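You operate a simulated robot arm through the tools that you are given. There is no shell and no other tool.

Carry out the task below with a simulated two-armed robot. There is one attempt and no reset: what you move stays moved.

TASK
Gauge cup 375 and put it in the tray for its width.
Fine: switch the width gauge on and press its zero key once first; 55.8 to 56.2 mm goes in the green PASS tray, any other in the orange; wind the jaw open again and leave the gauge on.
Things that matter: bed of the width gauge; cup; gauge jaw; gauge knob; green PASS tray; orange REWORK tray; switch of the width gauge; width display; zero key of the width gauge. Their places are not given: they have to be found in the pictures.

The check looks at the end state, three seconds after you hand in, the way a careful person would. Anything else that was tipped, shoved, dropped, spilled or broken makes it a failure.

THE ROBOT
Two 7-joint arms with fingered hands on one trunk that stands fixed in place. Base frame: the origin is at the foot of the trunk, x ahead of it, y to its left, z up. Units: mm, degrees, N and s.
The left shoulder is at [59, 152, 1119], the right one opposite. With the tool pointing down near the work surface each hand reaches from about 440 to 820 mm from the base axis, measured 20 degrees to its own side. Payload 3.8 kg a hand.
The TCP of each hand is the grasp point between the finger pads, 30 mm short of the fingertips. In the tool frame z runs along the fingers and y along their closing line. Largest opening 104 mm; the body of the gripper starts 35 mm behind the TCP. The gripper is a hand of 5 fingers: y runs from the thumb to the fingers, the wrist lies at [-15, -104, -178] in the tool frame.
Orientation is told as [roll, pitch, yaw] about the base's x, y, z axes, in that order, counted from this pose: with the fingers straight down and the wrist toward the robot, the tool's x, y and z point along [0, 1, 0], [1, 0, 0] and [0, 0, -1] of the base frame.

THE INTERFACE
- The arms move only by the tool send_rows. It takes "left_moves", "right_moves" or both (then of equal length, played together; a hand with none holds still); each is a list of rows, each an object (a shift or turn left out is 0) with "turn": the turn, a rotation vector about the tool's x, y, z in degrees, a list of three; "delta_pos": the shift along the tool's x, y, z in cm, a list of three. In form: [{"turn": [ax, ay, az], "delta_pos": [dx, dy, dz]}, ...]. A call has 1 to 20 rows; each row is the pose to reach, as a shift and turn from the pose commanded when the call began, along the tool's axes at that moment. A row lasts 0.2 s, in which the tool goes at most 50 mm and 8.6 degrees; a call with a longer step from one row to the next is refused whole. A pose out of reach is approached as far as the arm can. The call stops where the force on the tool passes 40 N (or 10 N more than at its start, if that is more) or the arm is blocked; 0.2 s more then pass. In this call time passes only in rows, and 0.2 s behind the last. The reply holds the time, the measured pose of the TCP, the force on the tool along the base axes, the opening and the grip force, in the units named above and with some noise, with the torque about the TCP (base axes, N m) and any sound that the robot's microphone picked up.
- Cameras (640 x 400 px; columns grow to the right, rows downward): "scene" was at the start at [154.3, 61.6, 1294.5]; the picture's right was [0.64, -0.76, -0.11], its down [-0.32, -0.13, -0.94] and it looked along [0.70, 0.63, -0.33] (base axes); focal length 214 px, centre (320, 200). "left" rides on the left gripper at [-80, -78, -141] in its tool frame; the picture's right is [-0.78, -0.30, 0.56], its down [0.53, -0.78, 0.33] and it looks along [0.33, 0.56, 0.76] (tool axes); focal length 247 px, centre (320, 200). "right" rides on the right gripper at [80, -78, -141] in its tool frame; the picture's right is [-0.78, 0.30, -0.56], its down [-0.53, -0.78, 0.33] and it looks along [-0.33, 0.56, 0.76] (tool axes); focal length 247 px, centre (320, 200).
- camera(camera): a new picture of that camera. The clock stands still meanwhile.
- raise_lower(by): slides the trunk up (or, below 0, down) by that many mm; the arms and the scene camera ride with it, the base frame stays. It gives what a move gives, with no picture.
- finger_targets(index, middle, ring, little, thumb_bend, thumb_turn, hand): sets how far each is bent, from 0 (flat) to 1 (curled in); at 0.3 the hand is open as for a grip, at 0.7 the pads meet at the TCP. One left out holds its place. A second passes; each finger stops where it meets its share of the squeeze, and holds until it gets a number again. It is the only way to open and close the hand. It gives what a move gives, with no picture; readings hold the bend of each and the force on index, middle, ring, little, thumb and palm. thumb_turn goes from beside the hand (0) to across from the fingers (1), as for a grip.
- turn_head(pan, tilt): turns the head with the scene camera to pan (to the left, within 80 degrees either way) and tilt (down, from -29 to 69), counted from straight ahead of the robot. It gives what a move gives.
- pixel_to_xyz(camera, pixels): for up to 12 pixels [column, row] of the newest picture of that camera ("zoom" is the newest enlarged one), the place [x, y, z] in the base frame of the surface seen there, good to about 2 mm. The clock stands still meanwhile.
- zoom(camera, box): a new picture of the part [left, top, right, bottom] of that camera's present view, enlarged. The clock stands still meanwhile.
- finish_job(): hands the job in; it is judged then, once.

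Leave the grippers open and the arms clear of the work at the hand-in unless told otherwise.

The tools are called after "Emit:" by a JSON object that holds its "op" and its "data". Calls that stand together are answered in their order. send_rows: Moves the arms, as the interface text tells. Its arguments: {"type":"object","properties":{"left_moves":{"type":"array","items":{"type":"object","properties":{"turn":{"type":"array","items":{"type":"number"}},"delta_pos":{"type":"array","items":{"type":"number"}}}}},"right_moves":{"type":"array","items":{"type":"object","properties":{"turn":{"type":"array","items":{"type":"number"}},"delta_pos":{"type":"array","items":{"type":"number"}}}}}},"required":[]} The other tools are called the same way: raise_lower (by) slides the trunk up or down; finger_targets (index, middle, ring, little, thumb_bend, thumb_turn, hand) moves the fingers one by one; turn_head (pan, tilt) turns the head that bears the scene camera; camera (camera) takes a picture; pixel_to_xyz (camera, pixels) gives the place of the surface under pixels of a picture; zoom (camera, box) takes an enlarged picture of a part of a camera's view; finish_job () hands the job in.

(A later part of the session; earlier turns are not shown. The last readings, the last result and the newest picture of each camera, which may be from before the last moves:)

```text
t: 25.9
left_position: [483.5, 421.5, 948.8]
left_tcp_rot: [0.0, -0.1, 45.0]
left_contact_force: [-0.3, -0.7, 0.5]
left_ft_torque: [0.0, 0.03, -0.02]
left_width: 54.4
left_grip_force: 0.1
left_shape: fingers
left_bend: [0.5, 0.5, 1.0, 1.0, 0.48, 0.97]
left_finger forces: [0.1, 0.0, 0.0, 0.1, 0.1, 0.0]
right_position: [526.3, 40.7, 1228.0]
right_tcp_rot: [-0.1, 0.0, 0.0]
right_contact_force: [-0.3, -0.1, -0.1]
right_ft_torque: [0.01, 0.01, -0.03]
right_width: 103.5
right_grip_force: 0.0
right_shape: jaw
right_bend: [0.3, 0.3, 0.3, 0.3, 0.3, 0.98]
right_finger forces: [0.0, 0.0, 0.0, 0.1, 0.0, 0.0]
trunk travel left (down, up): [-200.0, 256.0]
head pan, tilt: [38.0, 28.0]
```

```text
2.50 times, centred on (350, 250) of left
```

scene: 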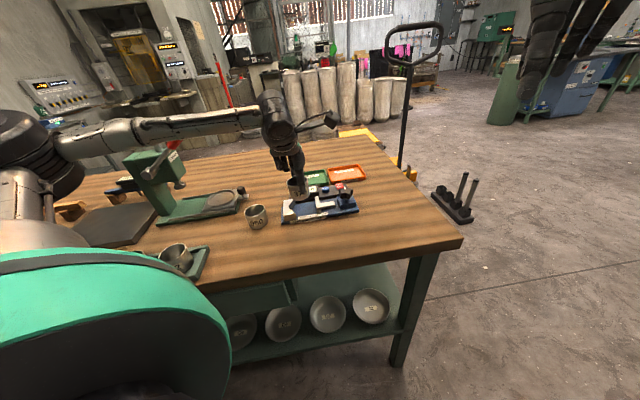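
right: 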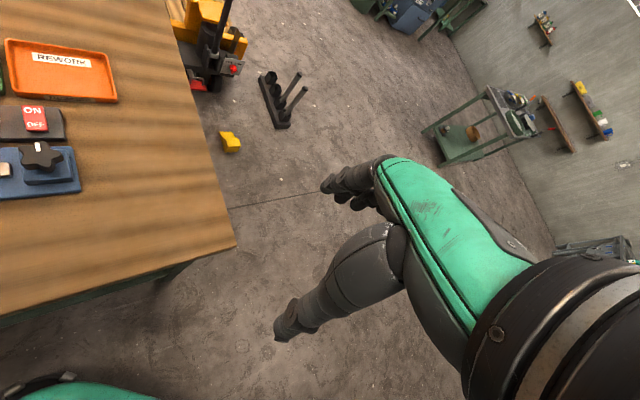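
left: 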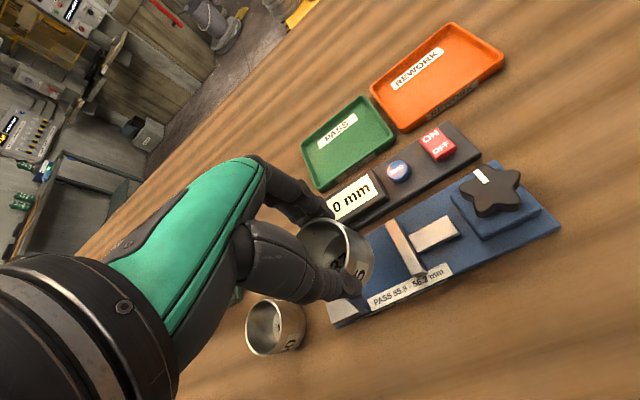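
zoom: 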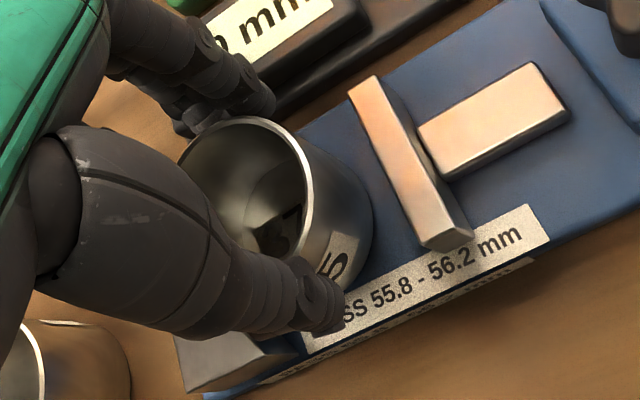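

The grip has let go and the cup stands on the bed. I open a bit more and lift straight up.

Emit:
{"op": "finger_targets", "data": {"hand": "left", "index": 0.42, "middle": 0.42, "thumb_bend": 0.4}}

Emit:
{"op": "send_rows", "data": {"left_moves": [{"delta_pos": [0, 0, -1.0]}, {"delta_pos": [0, 0, -3.0]}, {"delta_pos": [0, 0, -6.0]}, {"delta_pos": [0, 0, -9.0]}]}}

Emit:
{"op": "zoom", "data": {"camera": "scene", "box": [275, 160, 345, 220]}}

Emit:
{"op": "zoom", "data": {"camera": "left", "box": [270, 130, 510, 330]}}

```text
t: 26.9
left_position: [484.7, 421.7, 947.1]
left_tcp_rot: [0.0, -0.1, 45.0]
left_contact_force: [-0.4, -0.5, -0.8]
left_ft_torque: [0.0, -0.03, 0.0]
left_width: 75.1
left_grip_force: 0.0
left_shape: fingers
left_bend: [0.42, 0.42, 1.0, 1.0, 0.4, 0.97]
left_finger forces: [0.0, 0.0, 0.0, 0.0, 0.0, 0.0]
right_position: [525.9, 41.1, 1228.1]
right_tcp_rot: [0.1, 0.1, 0.1]
right_contact_force: [-0.7, 0.3, 0.2]
right_ft_torque: [-0.01, 0.01, 0.02]
right_width: 103.5
right_grip_force: 0.0
right_shape: jaw
right_bend: [0.3, 0.3, 0.3, 0.3, 0.3, 0.98]
right_finger forces: [0.0, 0.1, 0.0, 0.1, 0.0, 0.0]
trunk travel left (down, up): [-200.0, 256.0]
head pan, tilt: [38.0, 28.0]
```

```text
t: 27.9
left_position: [482.7, 421.9, 1039.8]
left_tcp_rot: [0.0, 0.2, 45.0]
left_contact_force: [-0.4, -0.7, 0.3]
left_ft_torque: [-0.02, -0.01, -0.01]
left_width: 74.8
left_grip_force: 0.0
left_shape: fingers
left_bend: [0.42, 0.42, 1.0, 1.0, 0.4, 0.97]
left_finger forces: [0.0, 0.0, 0.1, 0.0, 0.0, 0.0]
right_position: [526.3, 40.4, 1229.0]
right_tcp_rot: [0.1, 0.0, 0.0]
right_contact_force: [0.6, 0.2, 0.7]
right_ft_torque: [0.01, 0.05, 0.04]
right_width: 103.7
right_grip_force: 0.1
right_shape: jaw
right_bend: [0.3, 0.3, 0.3, 0.3, 0.3, 0.98]
right_finger forces: [0.0, 0.0, 0.0, 0.1, 0.1, 0.0]
trunk travel left (down, up): [-200.0, 256.0]
head pan, tilt: [38.0, 28.0]
```

```text
6.67 times, centred on (310, 190) of scene
```

zoom: 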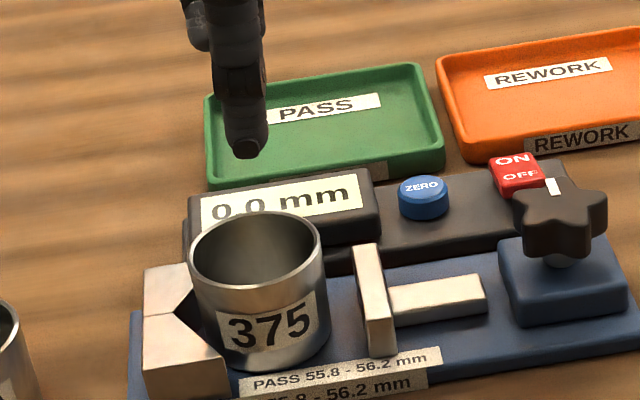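

```text
2.00 times, centred on (390, 230) of left
```

zoom: 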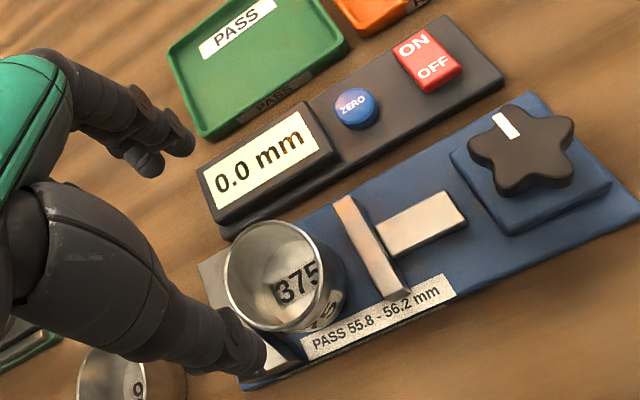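

Cup 375 stands upright in the gauge. Next is the knob; I zoom in on it with the left camera.

Emit:
{"op": "zoom", "data": {"camera": "left", "box": [420, 160, 520, 250]}}

Emit:
{"op": "pixel_to_xyz", "data": {"camera": "zoom", "pixels": [[235, 120], [290, 90], [340, 110], [350, 200], [330, 150], [250, 170], [300, 150], [200, 170], [260, 230]]}}

```text
4.44 times, centred on (470, 205) of left
```

zoom: 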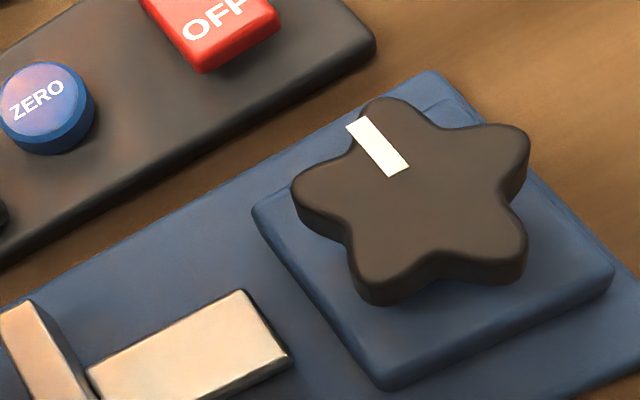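

```text
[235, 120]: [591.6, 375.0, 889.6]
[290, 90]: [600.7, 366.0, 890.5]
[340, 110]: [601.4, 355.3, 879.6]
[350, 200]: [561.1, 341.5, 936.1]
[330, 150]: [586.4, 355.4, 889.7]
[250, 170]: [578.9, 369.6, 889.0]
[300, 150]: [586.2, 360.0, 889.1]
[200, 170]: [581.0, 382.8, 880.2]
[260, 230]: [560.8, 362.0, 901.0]
```

The star's lobes are at zoom (383,103), (525,140), (515,265), (375,285), (303,190). I measure these and the mark.

Emit:
{"op": "pixel_to_xyz", "data": {"camera": "zoom", "pixels": [[385, 108], [518, 145], [512, 250], [372, 270], [310, 190], [360, 125], [398, 170], [415, 200], [340, 150], [440, 130], [505, 195], [430, 250]]}}

```text
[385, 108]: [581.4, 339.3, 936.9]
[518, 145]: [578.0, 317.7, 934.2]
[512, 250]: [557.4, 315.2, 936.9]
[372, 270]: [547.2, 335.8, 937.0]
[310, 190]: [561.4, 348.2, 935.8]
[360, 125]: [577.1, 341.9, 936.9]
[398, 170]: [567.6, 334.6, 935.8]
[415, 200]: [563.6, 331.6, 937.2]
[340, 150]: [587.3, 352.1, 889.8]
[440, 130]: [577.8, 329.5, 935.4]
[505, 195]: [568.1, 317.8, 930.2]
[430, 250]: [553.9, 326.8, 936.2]
```

Knob centre ≈ (565.5,331.7), lobes at 26°+72°·k, radius about 20 mm, top z≈936. I move the hand above the knob with yaw 26°, so that index and middle can straddle the lobe at 26° and the thumb fits the opposite valley. I stay high.

Emit:
{"op": "send_rows", "data": {"left_moves": [{"turn": [0, 0, 6.3], "delta_pos": [-4.2, -0.25, 0]}, {"turn": [0, 0, 12.6], "delta_pos": [-8.4, -0.5, 0]}, {"turn": [0, 0, 19], "delta_pos": [-12.59, -0.75, 0]}]}}

Emit:
{"op": "send_rows", "data": {"left_moves": [{"turn": [0, 0, 8]}, {"turn": [0, 0, 16]}, {"turn": [0, 0, 24]}, {"turn": [0, 0, 32]}, {"turn": [0, 0, 40]}, {"turn": [0, 0, 48]}, {"turn": [0, 0, 56]}, {"turn": [0, 0, 64]}, {"turn": [0, 0, 72]}]}}

```text
t: 28.7
left_position: [567.1, 326.5, 1037.3]
left_tcp_rot: [0.0, 0.1, 25.9]
left_contact_force: [0.9, -0.4, 0.0]
left_ft_torque: [-0.02, -0.01, 0.01]
left_width: 74.8
left_grip_force: 0.2
left_shape: fingers
left_bend: [0.42, 0.42, 1.0, 1.0, 0.4, 0.97]
left_finger forces: [0.0, 0.0, 0.0, 0.0, 0.0, 0.1]
right_position: [526.8, 41.0, 1227.7]
right_tcp_rot: [0.1, 0.2, 0.1]
right_contact_force: [0.6, 0.4, 0.1]
right_ft_torque: [0.01, -0.01, 0.01]
right_width: 103.8
right_grip_force: 0.0
right_shape: jaw
right_bend: [0.3, 0.3, 0.3, 0.3, 0.3, 0.98]
right_finger forces: [0.0, 0.1, 0.1, 0.0, 0.0, 0.0]
trunk travel left (down, up): [-200.0, 256.0]
head pan, tilt: [38.0, 28.0]
```

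```text
t: 30.7
left_position: [568.2, 327.6, 1036.3]
left_tcp_rot: [-0.1, 0.0, -46.1]
left_contact_force: [-0.7, 1.8, 0.6]
left_ft_torque: [0.01, -0.01, 0.01]
left_width: 75.1
left_grip_force: 0.1
left_shape: fingers
left_bend: [0.42, 0.42, 1.0, 1.0, 0.4, 0.97]
left_finger forces: [0.1, 0.1, 0.0, 0.0, 0.0, 0.0]
right_position: [527.9, 41.0, 1228.4]
right_tcp_rot: [0.0, 0.1, 0.1]
right_contact_force: [-0.1, 0.4, -0.9]
right_ft_torque: [0.0, 0.01, -0.02]
right_width: 103.5
right_grip_force: 0.0
right_shape: jaw
right_bend: [0.3, 0.3, 0.3, 0.3, 0.3, 0.98]
right_finger forces: [0.1, 0.0, 0.0, 0.0, 0.1, 0.0]
trunk travel left (down, up): [-200.0, 256.0]
head pan, tilt: [38.0, 28.0]
```

Yaw −46° is reachable. Now I test the other way, to +98°, still in the air.

Emit:
{"op": "send_rows", "data": {"left_moves": [{"turn": [0, 0, -8]}, {"turn": [0, 0, -16]}, {"turn": [0, 0, -24]}, {"turn": [0, 0, -32]}, {"turn": [0, 0, -40]}, {"turn": [0, 0, -48]}, {"turn": [0, 0, -56]}, {"turn": [0, 0, -64]}, {"turn": [0, 0, -72]}, {"turn": [0, 0, -80]}, {"turn": [0, 0, -88]}, {"turn": [0, 0, -96]}, {"turn": [0, 0, -104]}, {"turn": [0, 0, -112]}, {"turn": [0, 0, -120]}, {"turn": [0, 0, -128]}, {"turn": [0, 0, -136]}, {"turn": [0, 0, -144]}]}}

Emit:
{"op": "camera", "data": {"camera": "scene"}}

Emit:
{"op": "camera", "data": {"camera": "left"}}

```text
t: 34.5
left_position: [568.5, 328.0, 1038.2]
left_tcp_rot: [0.0, -0.1, 98.2]
left_contact_force: [0.6, 0.4, -0.2]
left_ft_torque: [0.01, -0.02, 0.03]
left_width: 74.9
left_grip_force: 0.0
left_shape: fingers
left_bend: [0.42, 0.42, 1.0, 1.0, 0.4, 0.97]
left_finger forces: [0.0, 0.0, 0.0, 0.1, 0.1, 0.0]
right_position: [527.2, 41.3, 1227.2]
right_tcp_rot: [0.0, 0.1, 0.1]
right_contact_force: [-0.1, -0.3, 0.0]
right_ft_torque: [-0.03, -0.02, 0.01]
right_width: 103.5
right_grip_force: 0.1
right_shape: jaw
right_bend: [0.3, 0.3, 0.3, 0.3, 0.3, 0.98]
right_finger forces: [0.1, 0.1, 0.0, 0.1, 0.0, 0.1]
trunk travel left (down, up): [-200.0, 256.0]
head pan, tilt: [38.0, 28.0]
```

```text
taken
```

scene: 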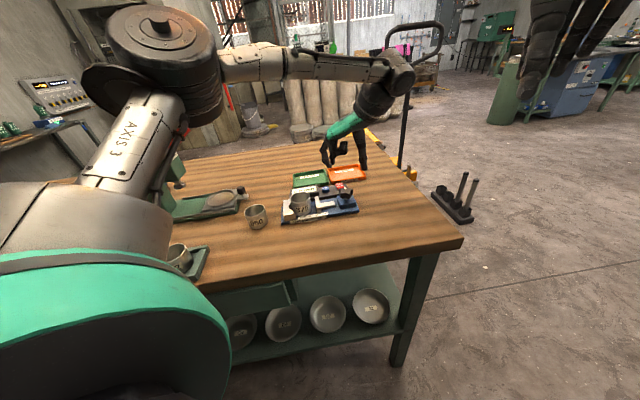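

```text
taken
```

left: 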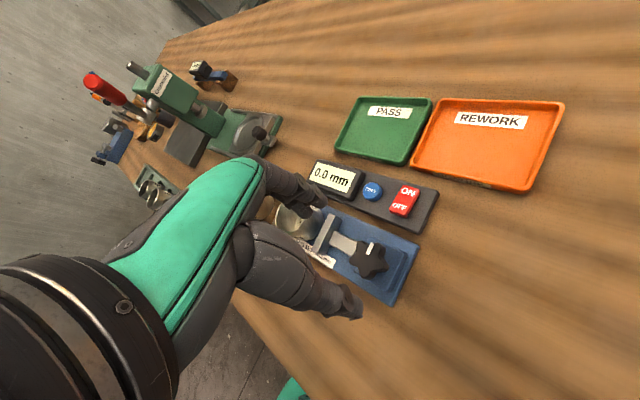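

The yaw range −46° to +98° works. I return to yaw 26° and lower to z≈990, just above the knob, to check alignment.

Emit:
{"op": "send_rows", "data": {"left_moves": [{"turn": [0, 0, 8]}, {"turn": [0, 0, 16]}, {"turn": [0, 0, 24]}, {"turn": [0, 0, 32]}, {"turn": [0, 0, 40], "delta_pos": [0, 0, 1.0]}, {"turn": [0, 0, 48], "delta_pos": [0, 0, 2.0]}, {"turn": [0, 0, 56], "delta_pos": [0, 0, 3.0]}, {"turn": [0, 0, 64], "delta_pos": [0, 0, 4.0]}, {"turn": [0, 0, 72], "delta_pos": [0, 0, 4.8]}]}}

Emit:
{"op": "zoom", "data": {"camera": "left", "box": [260, 150, 420, 350]}}

Emit:
{"op": "zoom", "data": {"camera": "scene", "box": [290, 140, 380, 220]}}

```text
t: 36.5
left_position: [568.7, 327.6, 990.5]
left_tcp_rot: [-0.2, -0.1, 25.9]
left_contact_force: [0.1, -0.9, -0.3]
left_ft_torque: [0.02, 0.01, 0.01]
left_width: 75.1
left_grip_force: 0.0
left_shape: fingers
left_bend: [0.42, 0.42, 1.0, 1.0, 0.4, 0.97]
left_finger forces: [0.0, 0.0, 0.1, 0.0, 0.1, 0.0]
right_position: [526.2, 41.8, 1228.9]
right_tcp_rot: [0.0, 0.0, 0.1]
right_contact_force: [0.0, 0.5, 0.5]
right_ft_torque: [0.01, -0.03, -0.02]
right_width: 103.5
right_grip_force: 0.1
right_shape: jaw
right_bend: [0.3, 0.3, 0.3, 0.3, 0.3, 0.98]
right_finger forces: [0.1, 0.1, 0.1, 0.0, 0.0, 0.0]
trunk travel left (down, up): [-200.0, 256.0]
head pan, tilt: [38.0, 28.0]
```

```text
2.00 times, centred on (340, 250) of left
```

zoom: 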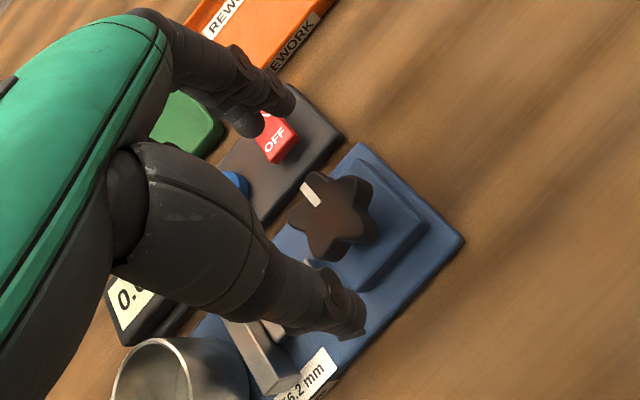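

```text
5.00 times, centred on (335, 180) of scene
```

zoom: 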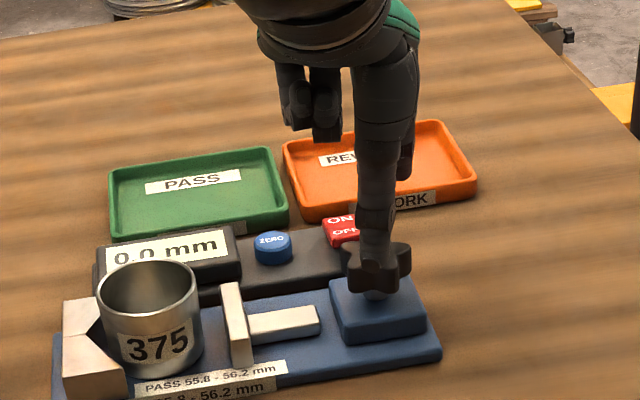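

The fingers straddle the knob with space on each side. I lower 42 mm so the fingertips come beside the knob, well above the blue block.

Emit:
{"op": "send_rows", "data": {"left_moves": [{"delta_pos": [0, 0, 1.5]}, {"delta_pos": [0, 0, 3.0]}, {"delta_pos": [0, 0, 4.2]}]}}

Emit:
{"op": "zoom", "data": {"camera": "left", "box": [260, 150, 420, 350]}}

Emit:
{"op": "zoom", "data": {"camera": "scene", "box": [320, 150, 380, 210]}}

```text
t: 37.3
left_position: [568.5, 326.6, 948.4]
left_tcp_rot: [0.0, 0.0, 26.1]
left_contact_force: [-0.7, 0.1, -0.4]
left_ft_torque: [0.02, 0.02, 0.02]
left_width: 74.9
left_grip_force: 0.1
left_shape: fingers
left_bend: [0.42, 0.42, 1.0, 1.0, 0.4, 0.97]
left_finger forces: [0.0, 0.1, 0.0, 0.0, 0.0, 0.0]
right_position: [527.0, 41.8, 1228.5]
right_tcp_rot: [0.0, 0.1, 0.0]
right_contact_force: [0.0, -0.3, 0.8]
right_ft_torque: [0.0, 0.03, 0.04]
right_width: 103.5
right_grip_force: 0.1
right_shape: jaw
right_bend: [0.3, 0.3, 0.3, 0.3, 0.3, 0.98]
right_finger forces: [0.0, 0.0, 0.0, 0.1, 0.0, 0.1]
trunk travel left (down, up): [-200.0, 256.0]
head pan, tilt: [38.0, 28.0]
```

```text
2.00 times, centred on (340, 250) of left
```

zoom: 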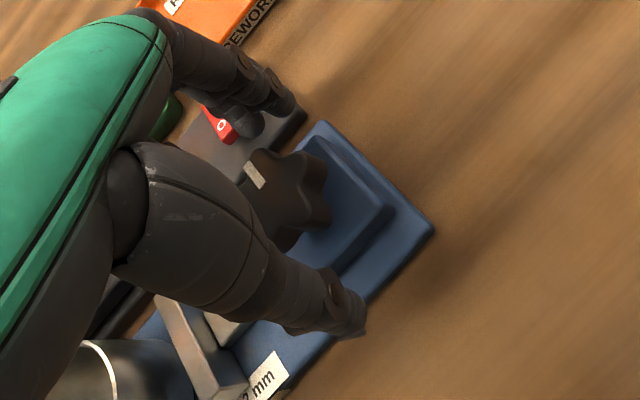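

```text
6.67 times, centred on (350, 180) of scene
```

zoom: 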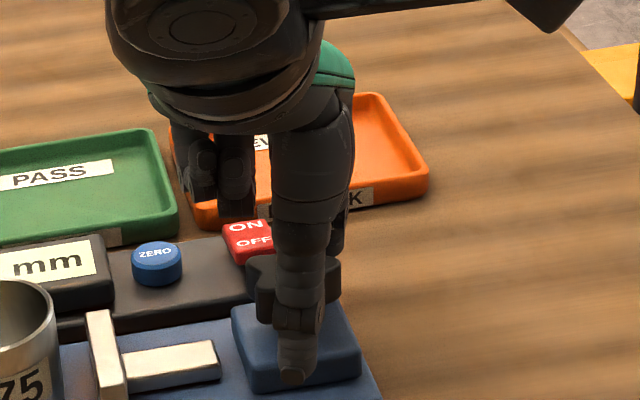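

Fingers are beside the knob. I close index, middle and thumb around it.

Emit:
{"op": "finger_targets", "data": {"hand": "left", "index": 0.57, "middle": 0.57, "thumb_bend": 0.57}}

Emit:
{"op": "zoom", "data": {"camera": "left", "box": [260, 150, 420, 350]}}

```text
t: 38.3
left_position: [568.1, 325.6, 947.9]
left_tcp_rot: [0.0, 0.0, 26.0]
left_contact_force: [-0.9, 0.0, -0.2]
left_ft_torque: [0.0, 0.0, 0.0]
left_width: 37.0
left_grip_force: 0.5
left_shape: fingers
left_bend: [0.56, 0.55, 1.0, 1.0, 0.56, 0.97]
left_finger forces: [0.0, 0.6, 0.0, 0.0, 0.1, 0.0]
right_position: [527.9, 41.2, 1227.5]
right_tcp_rot: [-0.1, 0.0, 0.1]
right_contact_force: [0.5, -0.5, 0.6]
right_ft_torque: [-0.02, -0.03, 0.0]
right_width: 103.8
right_grip_force: 0.0
right_shape: jaw
right_bend: [0.3, 0.3, 0.3, 0.3, 0.3, 0.98]
right_finger forces: [0.0, 0.1, 0.0, 0.0, 0.1, 0.0]
trunk travel left (down, up): [-200.0, 256.0]
head pan, tilt: [38.0, 28.0]
```

```text
2.00 times, centred on (340, 250) of left
```

zoom: 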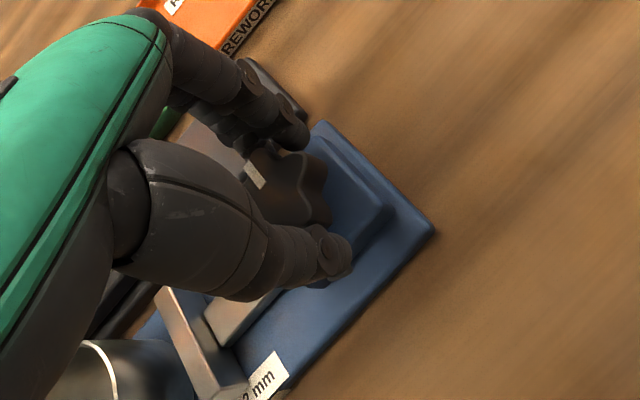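

Light first contact on the middle finger. I close further for a firm grip.

Emit:
{"op": "finger_targets", "data": {"hand": "left", "index": 0.68, "middle": 0.66, "thumb_bend": 0.68}}

Emit:
{"op": "zoom", "data": {"camera": "left", "box": [260, 150, 420, 350]}}

Emit:
{"op": "zoom", "data": {"camera": "scene", "box": [290, 150, 380, 220]}}

```text
t: 39.3
left_position: [569.0, 327.2, 948.0]
left_tcp_rot: [0.0, 0.0, 26.0]
left_contact_force: [6.9, 3.9, 1.9]
left_ft_torque: [0.16, -0.19, -0.06]
left_width: 30.8
left_grip_force: 10.9
left_shape: fingers
left_bend: [0.59, 0.59, 1.0, 1.0, 0.6, 0.97]
left_finger forces: [7.4, 7.4, 0.1, 0.1, 6.8, 0.1]
right_position: [527.0, 41.1, 1227.3]
right_tcp_rot: [0.1, 0.2, 0.1]
right_contact_force: [-1.0, -0.4, 0.8]
right_ft_torque: [0.0, -0.03, 0.01]
right_width: 103.6
right_grip_force: 0.0
right_shape: jaw
right_bend: [0.3, 0.3, 0.3, 0.3, 0.3, 0.98]
right_finger forces: [0.0, 0.1, 0.0, 0.0, 0.0, 0.1]
trunk travel left (down, up): [-200.0, 256.0]
head pan, tilt: [38.0, 28.0]
```

```text
2.00 times, centred on (340, 250) of left
```

zoom: 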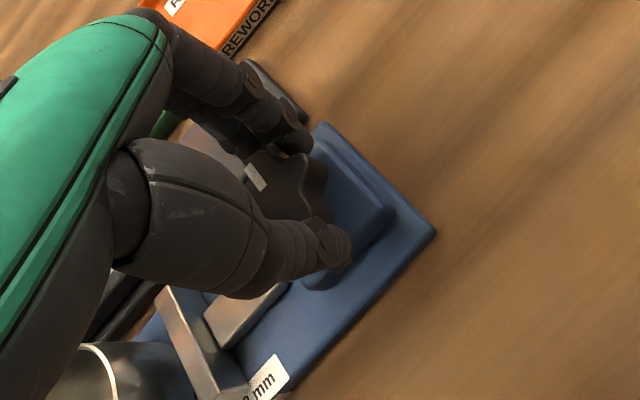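

```text
5.71 times, centred on (335, 185) of scene
```

zoom: 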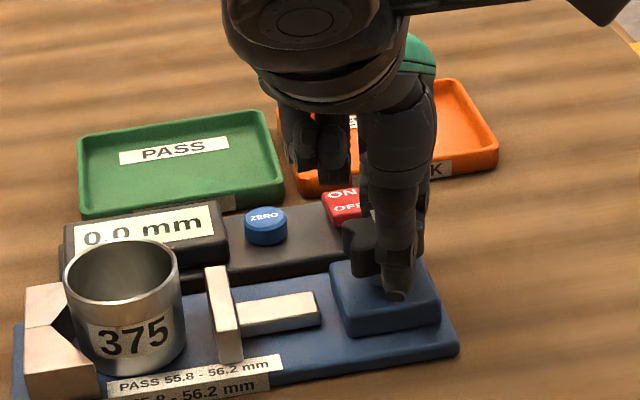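

The knob is gripped. I test by turning 24° clockwise (seen from above) about the knob's centre and watch the jaw.

Emit:
{"op": "send_rows", "data": {"left_moves": [{"turn": [0, 0, 8], "delta_pos": [0.005, -0.077, 0]}, {"turn": [0, 0, 16], "delta_pos": [0.021, -0.152, 0]}, {"turn": [0, 0, 24], "delta_pos": [0.048, -0.224, 0]}]}}

Emit:
{"op": "zoom", "data": {"camera": "scene", "box": [290, 150, 380, 220]}}

Emit:
{"op": "zoom", "data": {"camera": "left", "box": [260, 150, 420, 350]}}

```text
t: 40.1
left_position: [567.5, 326.1, 948.1]
left_tcp_rot: [-0.1, 0.1, 1.8]
left_contact_force: [9.5, 2.1, 2.9]
left_ft_torque: [0.08, -0.26, -0.04]
left_width: 30.6
left_grip_force: 11.4
left_shape: fingers
left_bend: [0.58, 0.59, 1.0, 1.0, 0.6, 0.97]
left_finger forces: [7.4, 8.0, 0.1, 0.0, 6.8, 0.0]
right_position: [527.0, 42.3, 1227.3]
right_tcp_rot: [0.1, 0.1, 0.2]
right_contact_force: [-0.8, 0.3, -0.3]
right_ft_torque: [0.01, -0.01, -0.05]
right_width: 103.5
right_grip_force: 0.1
right_shape: jaw
right_bend: [0.3, 0.3, 0.3, 0.3, 0.3, 0.98]
right_finger forces: [0.0, 0.1, 0.0, 0.0, 0.1, 0.0]
trunk travel left (down, up): [-200.0, 256.0]
head pan, tilt: [38.0, 28.0]
```

```text
5.71 times, centred on (335, 185) of scene
```

zoom: 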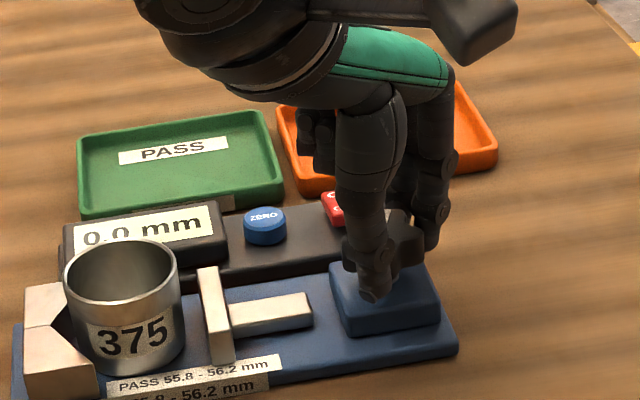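

```text
2.00 times, centred on (340, 250) of left
```

zoom: 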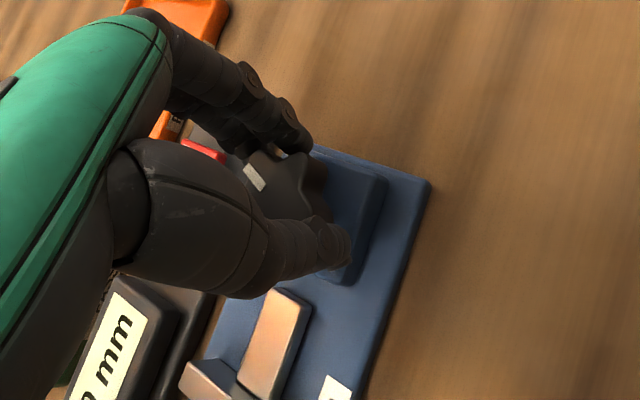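

The jaw moved left toward the cup by about 3.5 mm, so clockwise closes it. I continue clockwise another 48°, to yaw −46°.

Emit:
{"op": "send_rows", "data": {"left_moves": [{"turn": [0, 0, 8], "delta_pos": [0.005, -0.077, 0]}, {"turn": [0, 0, 16], "delta_pos": [0.021, -0.152, 0]}, {"turn": [0, 0, 24], "delta_pos": [0.048, -0.224, 0]}, {"turn": [0, 0, 32], "delta_pos": [0.084, -0.291, 0]}, {"turn": [0, 0, 40], "delta_pos": [0.129, -0.354, 0]}, {"turn": [0, 0, 48], "delta_pos": [0.182, -0.409, 0]}]}}

Emit:
{"op": "zoom", "data": {"camera": "scene", "box": [290, 150, 380, 220]}}

Emit:
{"op": "zoom", "data": {"camera": "left", "box": [260, 150, 420, 350]}}

```text
t: 41.5
left_position: [561.7, 327.7, 948.1]
left_tcp_rot: [-0.1, 0.0, -46.1]
left_contact_force: [7.9, -2.0, 4.1]
left_ft_torque: [-0.1, -0.27, -0.02]
left_width: 30.4
left_grip_force: 11.4
left_shape: fingers
left_bend: [0.59, 0.59, 1.0, 1.0, 0.61, 0.97]
left_finger forces: [6.5, 8.4, 0.0, 0.1, 6.6, 0.0]
right_position: [527.5, 40.4, 1228.7]
right_tcp_rot: [0.0, 0.1, 0.0]
right_contact_force: [-0.2, 0.6, 0.2]
right_ft_torque: [0.04, -0.06, 0.0]
right_width: 103.4
right_grip_force: 0.0
right_shape: jaw
right_bend: [0.3, 0.3, 0.3, 0.3, 0.3, 0.98]
right_finger forces: [0.1, 0.0, 0.0, 0.0, 0.0, 0.0]
trunk travel left (down, up): [-200.0, 256.0]
head pan, tilt: [38.0, 28.0]
```

```text
5.71 times, centred on (335, 185) of scene
```

zoom: 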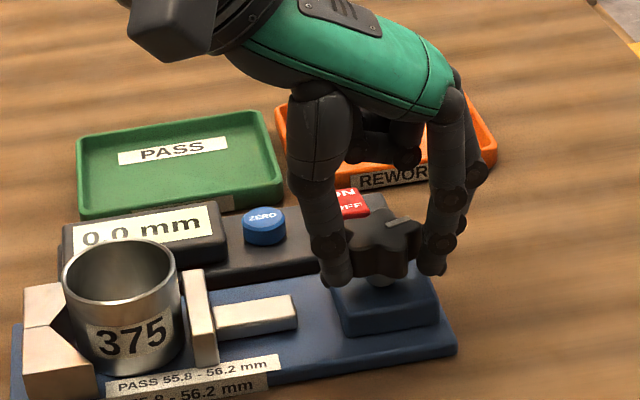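

```text
2.00 times, centred on (340, 250) of left
```

zoom: 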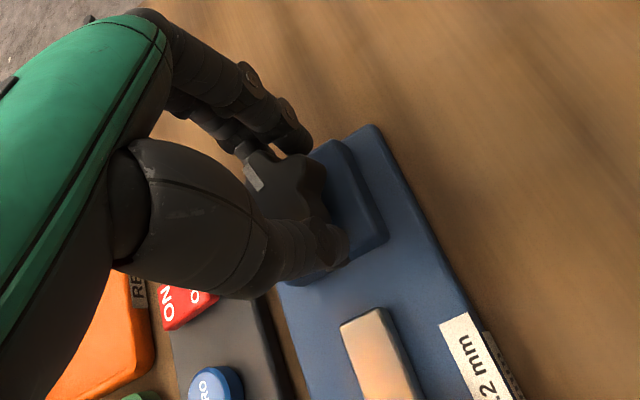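

The jaw is now close to the cup (72° so far). I try 16° more clockwise and watch whether the arm still follows and what the display shows.

Emit:
{"op": "send_rows", "data": {"left_moves": [{"turn": [0, 0, 8], "delta_pos": [0.005, -0.077, 0]}, {"turn": [0, 0, 16], "delta_pos": [0.021, -0.152, 0]}]}}

Emit:
{"op": "zoom", "data": {"camera": "scene", "box": [290, 150, 380, 220]}}

```text
t: 42.1
left_position: [561.5, 327.9, 947.9]
left_tcp_rot: [0.1, 0.0, -62.0]
left_contact_force: [7.5, -3.9, 4.5]
left_ft_torque: [-0.18, -0.24, -0.01]
left_width: 30.2
left_grip_force: 10.3
left_shape: fingers
left_bend: [0.59, 0.59, 1.0, 1.0, 0.61, 0.98]
left_finger forces: [6.4, 8.0, 0.1, 0.0, 6.7, 0.0]
right_position: [527.1, 40.7, 1227.5]
right_tcp_rot: [0.1, 0.2, 0.1]
right_contact_force: [0.3, -0.1, 0.0]
right_ft_torque: [-0.03, 0.02, 0.05]
right_width: 103.5
right_grip_force: 0.1
right_shape: jaw
right_bend: [0.3, 0.3, 0.3, 0.3, 0.3, 0.98]
right_finger forces: [0.0, 0.0, 0.0, 0.0, 0.1, 0.0]
trunk travel left (down, up): [-200.0, 256.0]
head pan, tilt: [38.0, 28.0]
```

```text
5.71 times, centred on (335, 185) of scene
```

zoom: 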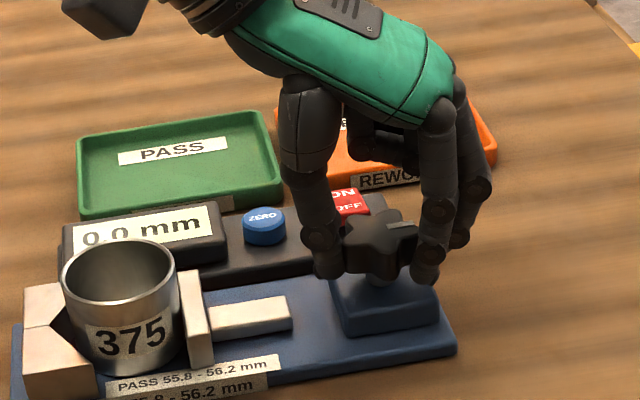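

The arm follows well; the jaw is at about the cup's side. I continue in 8° steps.

Emit:
{"op": "send_rows", "data": {"left_moves": [{"turn": [0, 0, 8], "delta_pos": [0.005, -0.077, 0]}, {"turn": [0, 0, 16], "delta_pos": [0.021, -0.152, 0]}]}}

Emit:
{"op": "zoom", "data": {"camera": "scene", "box": [290, 150, 380, 220]}}

```text
t: 42.7
left_position: [561.2, 329.8, 947.4]
left_tcp_rot: [-0.2, 0.0, -78.2]
left_contact_force: [4.1, -4.4, 3.3]
left_ft_torque: [-0.16, -0.16, 0.0]
left_width: 30.1
left_grip_force: 10.3
left_shape: fingers
left_bend: [0.59, 0.59, 1.0, 1.0, 0.6, 0.97]
left_finger forces: [6.4, 7.5, 0.1, 0.1, 7.4, 0.0]
right_position: [526.9, 40.7, 1228.6]
right_tcp_rot: [0.1, 0.0, 0.2]
right_contact_force: [-0.3, -0.3, 0.2]
right_ft_torque: [-0.03, 0.01, 0.02]
right_width: 103.7
right_grip_force: 0.0
right_shape: jaw
right_bend: [0.3, 0.3, 0.3, 0.3, 0.3, 0.98]
right_finger forces: [0.0, 0.0, 0.0, 0.1, 0.0, 0.0]
trunk travel left (down, up): [-200.0, 256.0]
head pan, tilt: [38.0, 28.0]
```

```text
5.71 times, centred on (335, 185) of scene
```

zoom: 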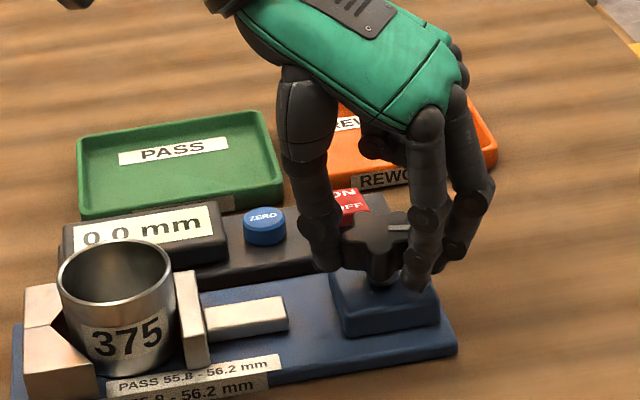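

The jaw is pushing the cup toward the V. I continue 8° at a time.

Emit:
{"op": "send_rows", "data": {"left_moves": [{"turn": [0, 0, 4], "delta_pos": [0.001, -0.038, 0]}, {"turn": [0, 0, 8], "delta_pos": [0.005, -0.077, 0]}, {"turn": [0, 0, 12], "delta_pos": [0.012, -0.114, 0]}]}}

Emit:
{"op": "zoom", "data": {"camera": "scene", "box": [290, 150, 380, 220]}}

```text
t: 43.5
left_position: [559.9, 331.4, 947.4]
left_tcp_rot: [-0.1, 0.0, -90.0]
left_contact_force: [1.8, -8.1, -0.5]
left_ft_torque: [-0.22, -0.07, 0.0]
left_width: 30.0
left_grip_force: 10.9
left_shape: fingers
left_bend: [0.59, 0.59, 1.0, 1.0, 0.61, 0.97]
left_finger forces: [7.3, 7.5, 0.1, 0.0, 6.6, 0.0]
right_position: [526.5, 40.3, 1227.0]
right_tcp_rot: [0.1, 0.1, 0.1]
right_contact_force: [0.9, 0.0, -0.4]
right_ft_torque: [0.0, -0.03, -0.03]
right_width: 103.8
right_grip_force: 0.1
right_shape: jaw
right_bend: [0.3, 0.3, 0.3, 0.3, 0.3, 0.98]
right_finger forces: [0.0, 0.0, 0.0, 0.0, 0.0, 0.0]
trunk travel left (down, up): [-200.0, 256.0]
head pan, tilt: [38.0, 28.0]
```

```text
5.71 times, centred on (335, 185) of scene
```

zoom: 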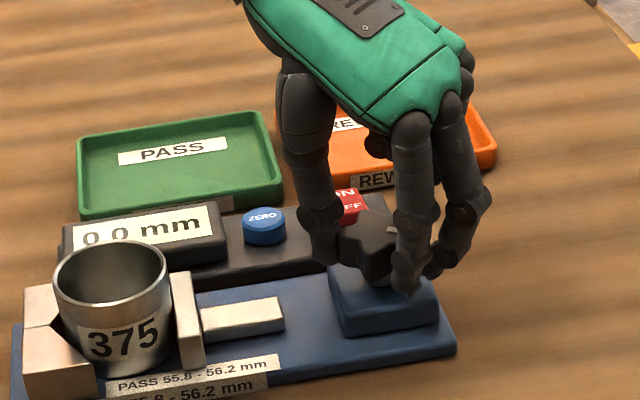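

The display still shows 0.0 and the cup keeps sliding. I continue with smaller steps, 6°.

Emit:
{"op": "send_rows", "data": {"left_moves": [{"turn": [0, 0, 3], "delta_pos": [0.001, -0.029, 0]}, {"turn": [0, 0, 6], "delta_pos": [0.003, -0.057, 0]}]}}

Emit:
{"op": "zoom", "data": {"camera": "scene", "box": [290, 150, 380, 220]}}

```text
t: 44.1
left_position: [560.3, 331.6, 948.6]
left_tcp_rot: [0.0, 0.0, -96.0]
left_contact_force: [2.8, -7.4, -0.2]
left_ft_torque: [-0.25, -0.09, 0.0]
left_width: 30.0
left_grip_force: 10.9
left_shape: fingers
left_bend: [0.59, 0.59, 1.0, 1.0, 0.6, 0.97]
left_finger forces: [6.7, 7.8, 0.1, 0.0, 6.5, 0.0]
right_position: [527.1, 39.9, 1228.1]
right_tcp_rot: [0.1, 0.1, 0.1]
right_contact_force: [-0.6, 0.4, -0.9]
right_ft_torque: [0.0, 0.0, 0.01]
right_width: 103.6
right_grip_force: 0.1
right_shape: jaw
right_bend: [0.3, 0.3, 0.3, 0.3, 0.3, 0.98]
right_finger forces: [0.1, 0.0, 0.0, 0.0, 0.0, 0.0]
trunk travel left (down, up): [-200.0, 256.0]
head pan, tilt: [38.0, 28.0]
```

```text
5.71 times, centred on (335, 185) of scene
```

zoom: 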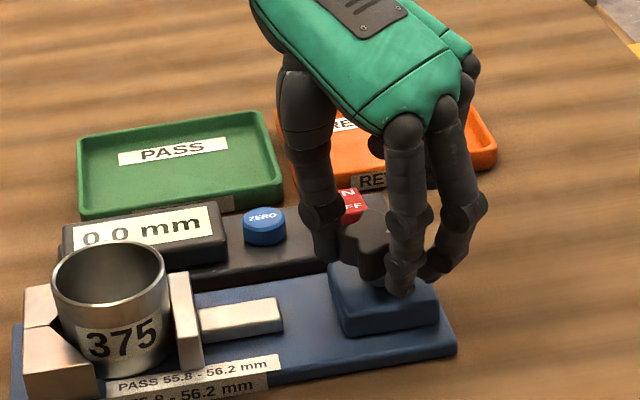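

I take a full scene picture as well, to check the arm's posture, and turn another 5°.

Emit:
{"op": "send_rows", "data": {"left_moves": [{"turn": [0, 0, 2.5], "delta_pos": [0.001, -0.024, 0]}, {"turn": [0, 0, 5], "delta_pos": [0.002, -0.048, 0]}]}}

Emit:
{"op": "camera", "data": {"camera": "scene"}}

Emit:
{"op": "zoom", "data": {"camera": "scene", "box": [290, 150, 380, 220]}}

```text
t: 44.7
left_position: [561.1, 331.7, 947.5]
left_tcp_rot: [0.0, 0.0, -101.1]
left_contact_force: [3.6, -7.5, 1.1]
left_ft_torque: [-0.2, -0.11, 0.01]
left_width: 30.0
left_grip_force: 10.3
left_shape: fingers
left_bend: [0.59, 0.59, 1.0, 1.0, 0.6, 0.97]
left_finger forces: [6.2, 7.3, 0.1, 0.1, 6.9, 0.1]
right_position: [526.9, 39.8, 1229.3]
right_tcp_rot: [0.1, 0.1, 0.1]
right_contact_force: [0.1, -0.5, 0.2]
right_ft_torque: [0.0, 0.0, 0.0]
right_width: 103.7
right_grip_force: 0.1
right_shape: jaw
right_bend: [0.3, 0.3, 0.3, 0.3, 0.3, 0.98]
right_finger forces: [0.0, 0.1, 0.1, 0.0, 0.0, 0.0]
trunk travel left (down, up): [-200.0, 256.0]
head pan, tilt: [38.0, 28.0]
```

```text
taken
```

scene: 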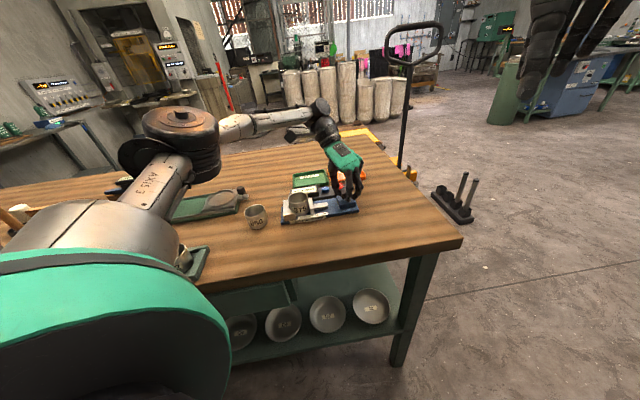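

```text
5.71 times, centred on (335, 185) of scene
```

zoom: 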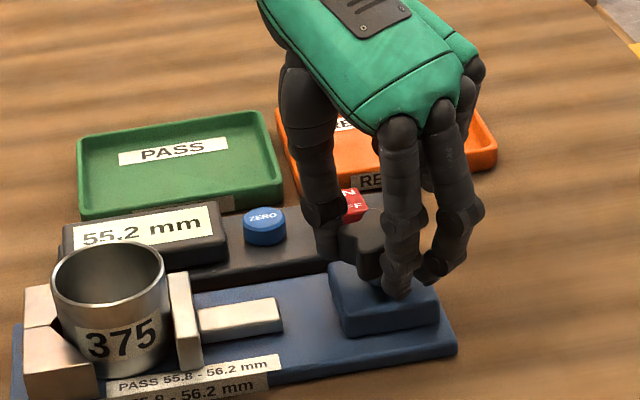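

The display now shows a reading, about "55.2 mm". I zoom in to read it properly and check the elbow's distance to the press.

Emit:
{"op": "zoom", "data": {"camera": "scene", "box": [292, 178, 332, 206]}}

Emit:
{"op": "pixel_to_xyz", "data": {"camera": "scene", "pixels": [[180, 120], [190, 150], [160, 190], [150, 150], [210, 165], [230, 130], [130, 160], [120, 182]]}}

Emit:
{"op": "camera", "data": {"camera": "right"}}

```text
14.29 times, centred on (312, 192) of scene
```

zoom: 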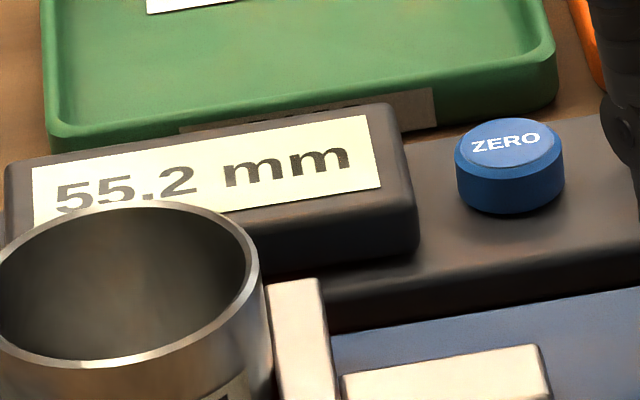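

```text
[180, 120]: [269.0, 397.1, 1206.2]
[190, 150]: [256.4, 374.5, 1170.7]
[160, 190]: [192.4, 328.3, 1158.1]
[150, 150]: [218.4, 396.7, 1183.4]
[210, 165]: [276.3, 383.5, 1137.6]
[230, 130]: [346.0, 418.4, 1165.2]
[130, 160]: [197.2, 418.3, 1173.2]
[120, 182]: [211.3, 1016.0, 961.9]
```

```text
taken
```

right: 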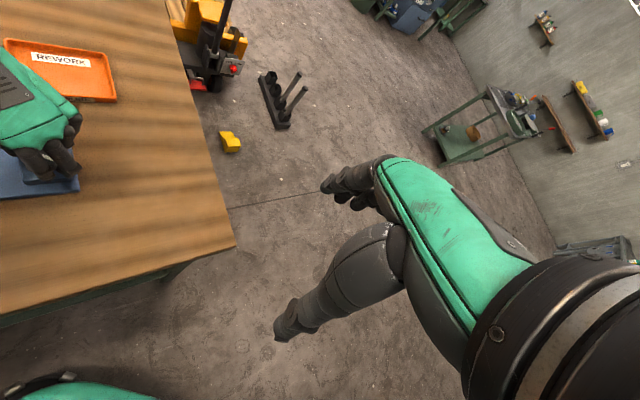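

The reading looks like 55.2 but the cup rim hides the lower part of the digits, and 55 vs 56 decides the tray. I check the left hand's camera for a clearer view.

Emit:
{"op": "camera", "data": {"camera": "left"}}

Emit:
{"op": "zoom", "data": {"camera": "scene", "box": [294, 186, 308, 196]}}

```text
taken
```

left: 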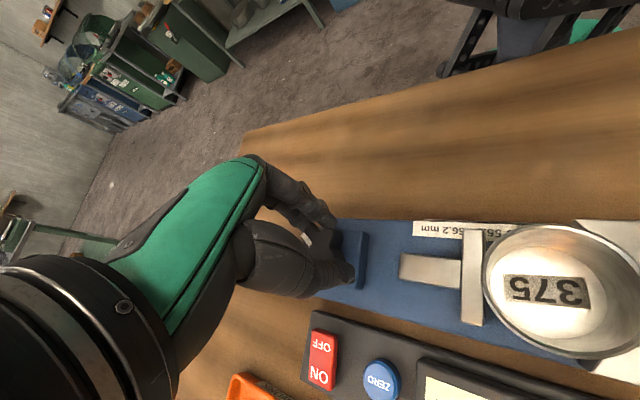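

```text
16.00 times, centred on (301, 191) of scene
```

zoom: 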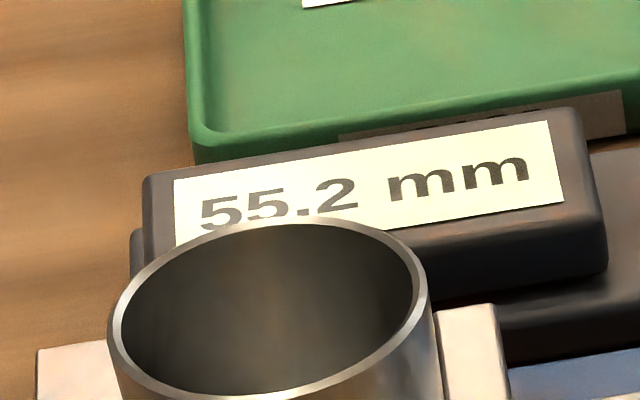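

The second digit also has a flat top like a "5". To be sure I raise the viewpoint by tilting the head up and look again.

Emit:
{"op": "turn_head", "data": {"pan": 30, "tilt": 5}}

Emit:
{"op": "camera", "data": {"camera": "scene"}}

```text
t: 45.5
left_position: [560.3, 331.4, 948.1]
left_tcp_rot: [0.0, -0.1, -101.0]
left_contact_force: [2.3, -5.0, 1.7]
left_ft_torque: [-0.19, -0.1, 0.03]
left_width: 30.0
left_grip_force: 10.0
left_shape: fingers
left_bend: [0.59, 0.59, 1.0, 1.0, 0.6, 0.97]
left_finger forces: [5.9, 7.2, 0.0, 0.0, 7.2, 0.0]
right_position: [527.1, 39.3, 1227.7]
right_tcp_rot: [0.1, 0.1, 0.2]
right_contact_force: [-0.2, 0.8, 0.2]
right_ft_torque: [0.0, -0.03, 0.02]
right_width: 103.5
right_grip_force: 0.1
right_shape: jaw
right_bend: [0.3, 0.3, 0.3, 0.3, 0.3, 0.98]
right_finger forces: [0.1, 0.0, 0.1, 0.1, 0.1, 0.1]
trunk travel left (down, up): [-200.0, 256.0]
head pan, tilt: [30.0, 5.0]
```

```text
taken
```

scene: 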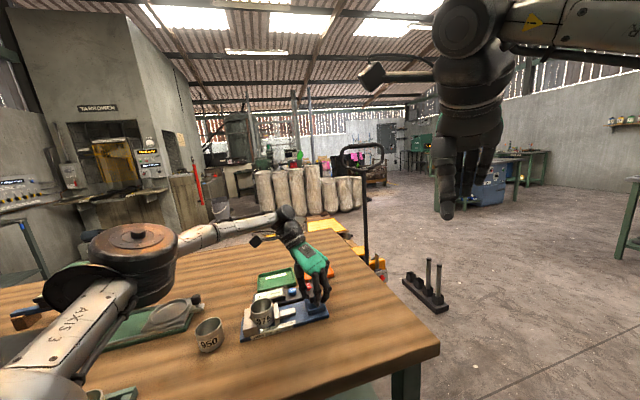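

Emit:
{"op": "zoom", "data": {"camera": "scene", "box": [248, 280, 300, 315]}}

```text
11.43 times, centred on (274, 298) of scene
```

zoom: 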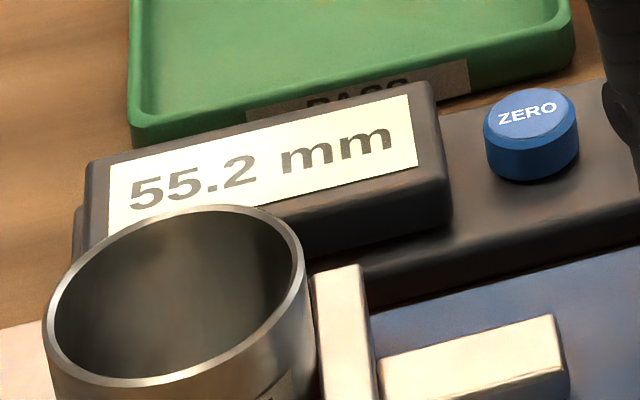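

Now it reads clearly "55.2 mm". To be sure it is settled, I turn 2° tighter and read again.

Emit:
{"op": "send_rows", "data": {"left_moves": [{"turn": [0, 0, 1], "delta_pos": [0, -0.01, 0]}, {"turn": [0, 0, 2], "delta_pos": [0, -0.019, 0]}]}}

Emit:
{"op": "zoom", "data": {"camera": "scene", "box": [242, 275, 340, 340]}}

Emit:
{"op": "zoom", "data": {"camera": "scene", "box": [248, 280, 300, 315]}}

```text
t: 46.1
left_position: [560.2, 332.1, 947.7]
left_tcp_rot: [0.0, 0.0, -103.1]
left_contact_force: [2.6, -7.2, 0.6]
left_ft_torque: [-0.23, -0.1, 0.04]
left_width: 30.0
left_grip_force: 10.2
left_shape: fingers
left_bend: [0.59, 0.59, 1.0, 1.0, 0.6, 0.97]
left_finger forces: [6.5, 7.5, 0.1, 0.0, 6.8, 0.0]
right_position: [527.9, 39.4, 1228.0]
right_tcp_rot: [0.1, 0.1, 0.1]
right_contact_force: [0.2, 0.2, 0.7]
right_ft_torque: [0.03, 0.0, -0.03]
right_width: 103.6
right_grip_force: 0.1
right_shape: jaw
right_bend: [0.3, 0.3, 0.3, 0.3, 0.3, 0.98]
right_finger forces: [0.0, 0.0, 0.1, 0.0, 0.1, 0.0]
trunk travel left (down, up): [-200.0, 256.0]
head pan, tilt: [30.0, 5.0]
```

```text
6.15 times, centred on (291, 308) of scene
```

zoom: 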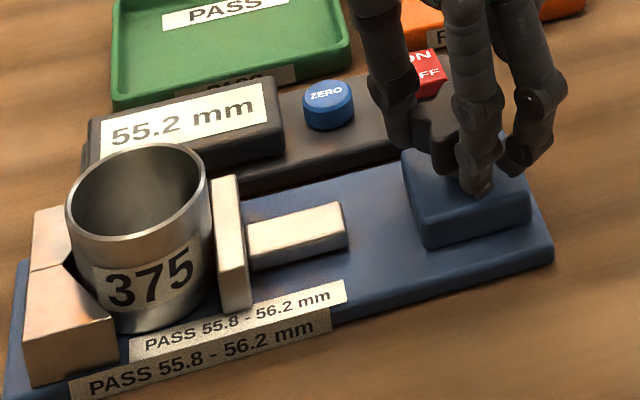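

```text
11.43 times, centred on (274, 298) of scene
```

zoom: 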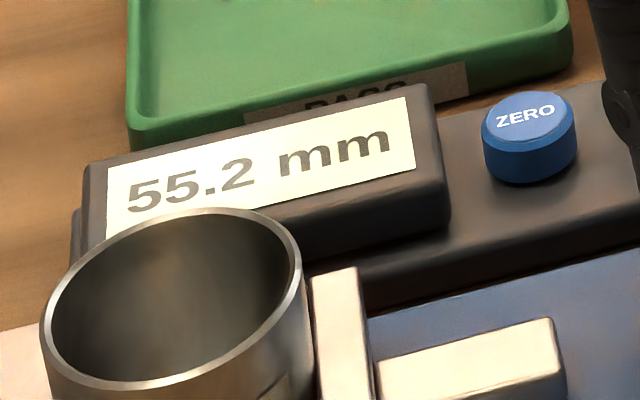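

The reading stays at 55.2 mm. The turning torque is still small, so I go 3° tighter to be sure that the cup is properly seated.

Emit:
{"op": "send_rows", "data": {"left_moves": [{"turn": [0, 0, 1], "delta_pos": [0, -0.01, 0]}, {"turn": [0, 0, 2], "delta_pos": [0, -0.019, 0]}, {"turn": [0, 0, 3], "delta_pos": [0.001, -0.029, 0]}]}}

Emit:
{"op": "zoom", "data": {"camera": "scene", "box": [242, 275, 340, 340]}}

Emit:
{"op": "zoom", "data": {"camera": "scene", "box": [248, 280, 300, 315]}}

```text
t: 46.9
left_position: [559.6, 332.9, 948.0]
left_tcp_rot: [0.0, -0.1, -106.0]
left_contact_force: [2.9, -7.6, 1.9]
left_ft_torque: [-0.21, -0.11, 0.06]
left_width: 30.2
left_grip_force: 10.0
left_shape: fingers
left_bend: [0.59, 0.59, 1.0, 1.0, 0.61, 0.97]
left_finger forces: [6.3, 7.3, 0.1, 0.1, 6.9, 0.1]
right_position: [526.8, 39.3, 1227.4]
right_tcp_rot: [0.1, 0.2, 0.1]
right_contact_force: [0.4, -0.2, 0.0]
right_ft_torque: [0.0, -0.01, -0.01]
right_width: 103.9
right_grip_force: 0.0
right_shape: jaw
right_bend: [0.3, 0.3, 0.3, 0.3, 0.3, 0.98]
right_finger forces: [0.1, 0.1, 0.0, 0.1, 0.1, 0.0]
trunk travel left (down, up): [-200.0, 256.0]
head pan, tilt: [30.0, 5.0]
```

```text
6.15 times, centred on (291, 308) of scene
```

zoom: 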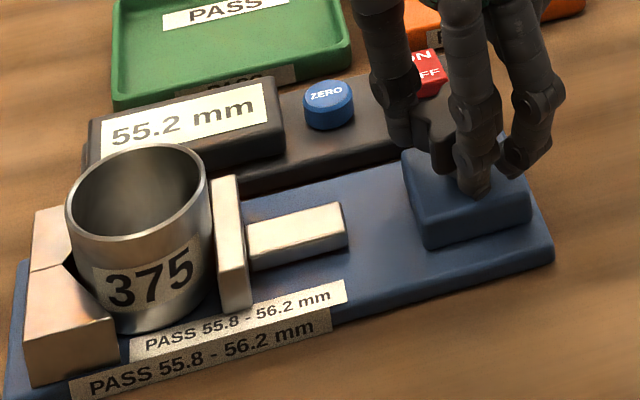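

```text
11.43 times, centred on (274, 298) of scene
```

zoom: 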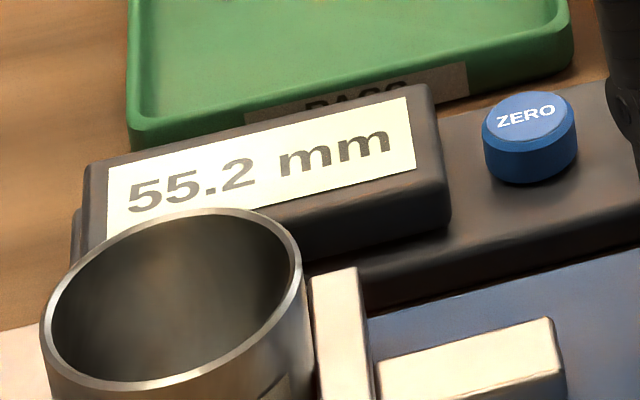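

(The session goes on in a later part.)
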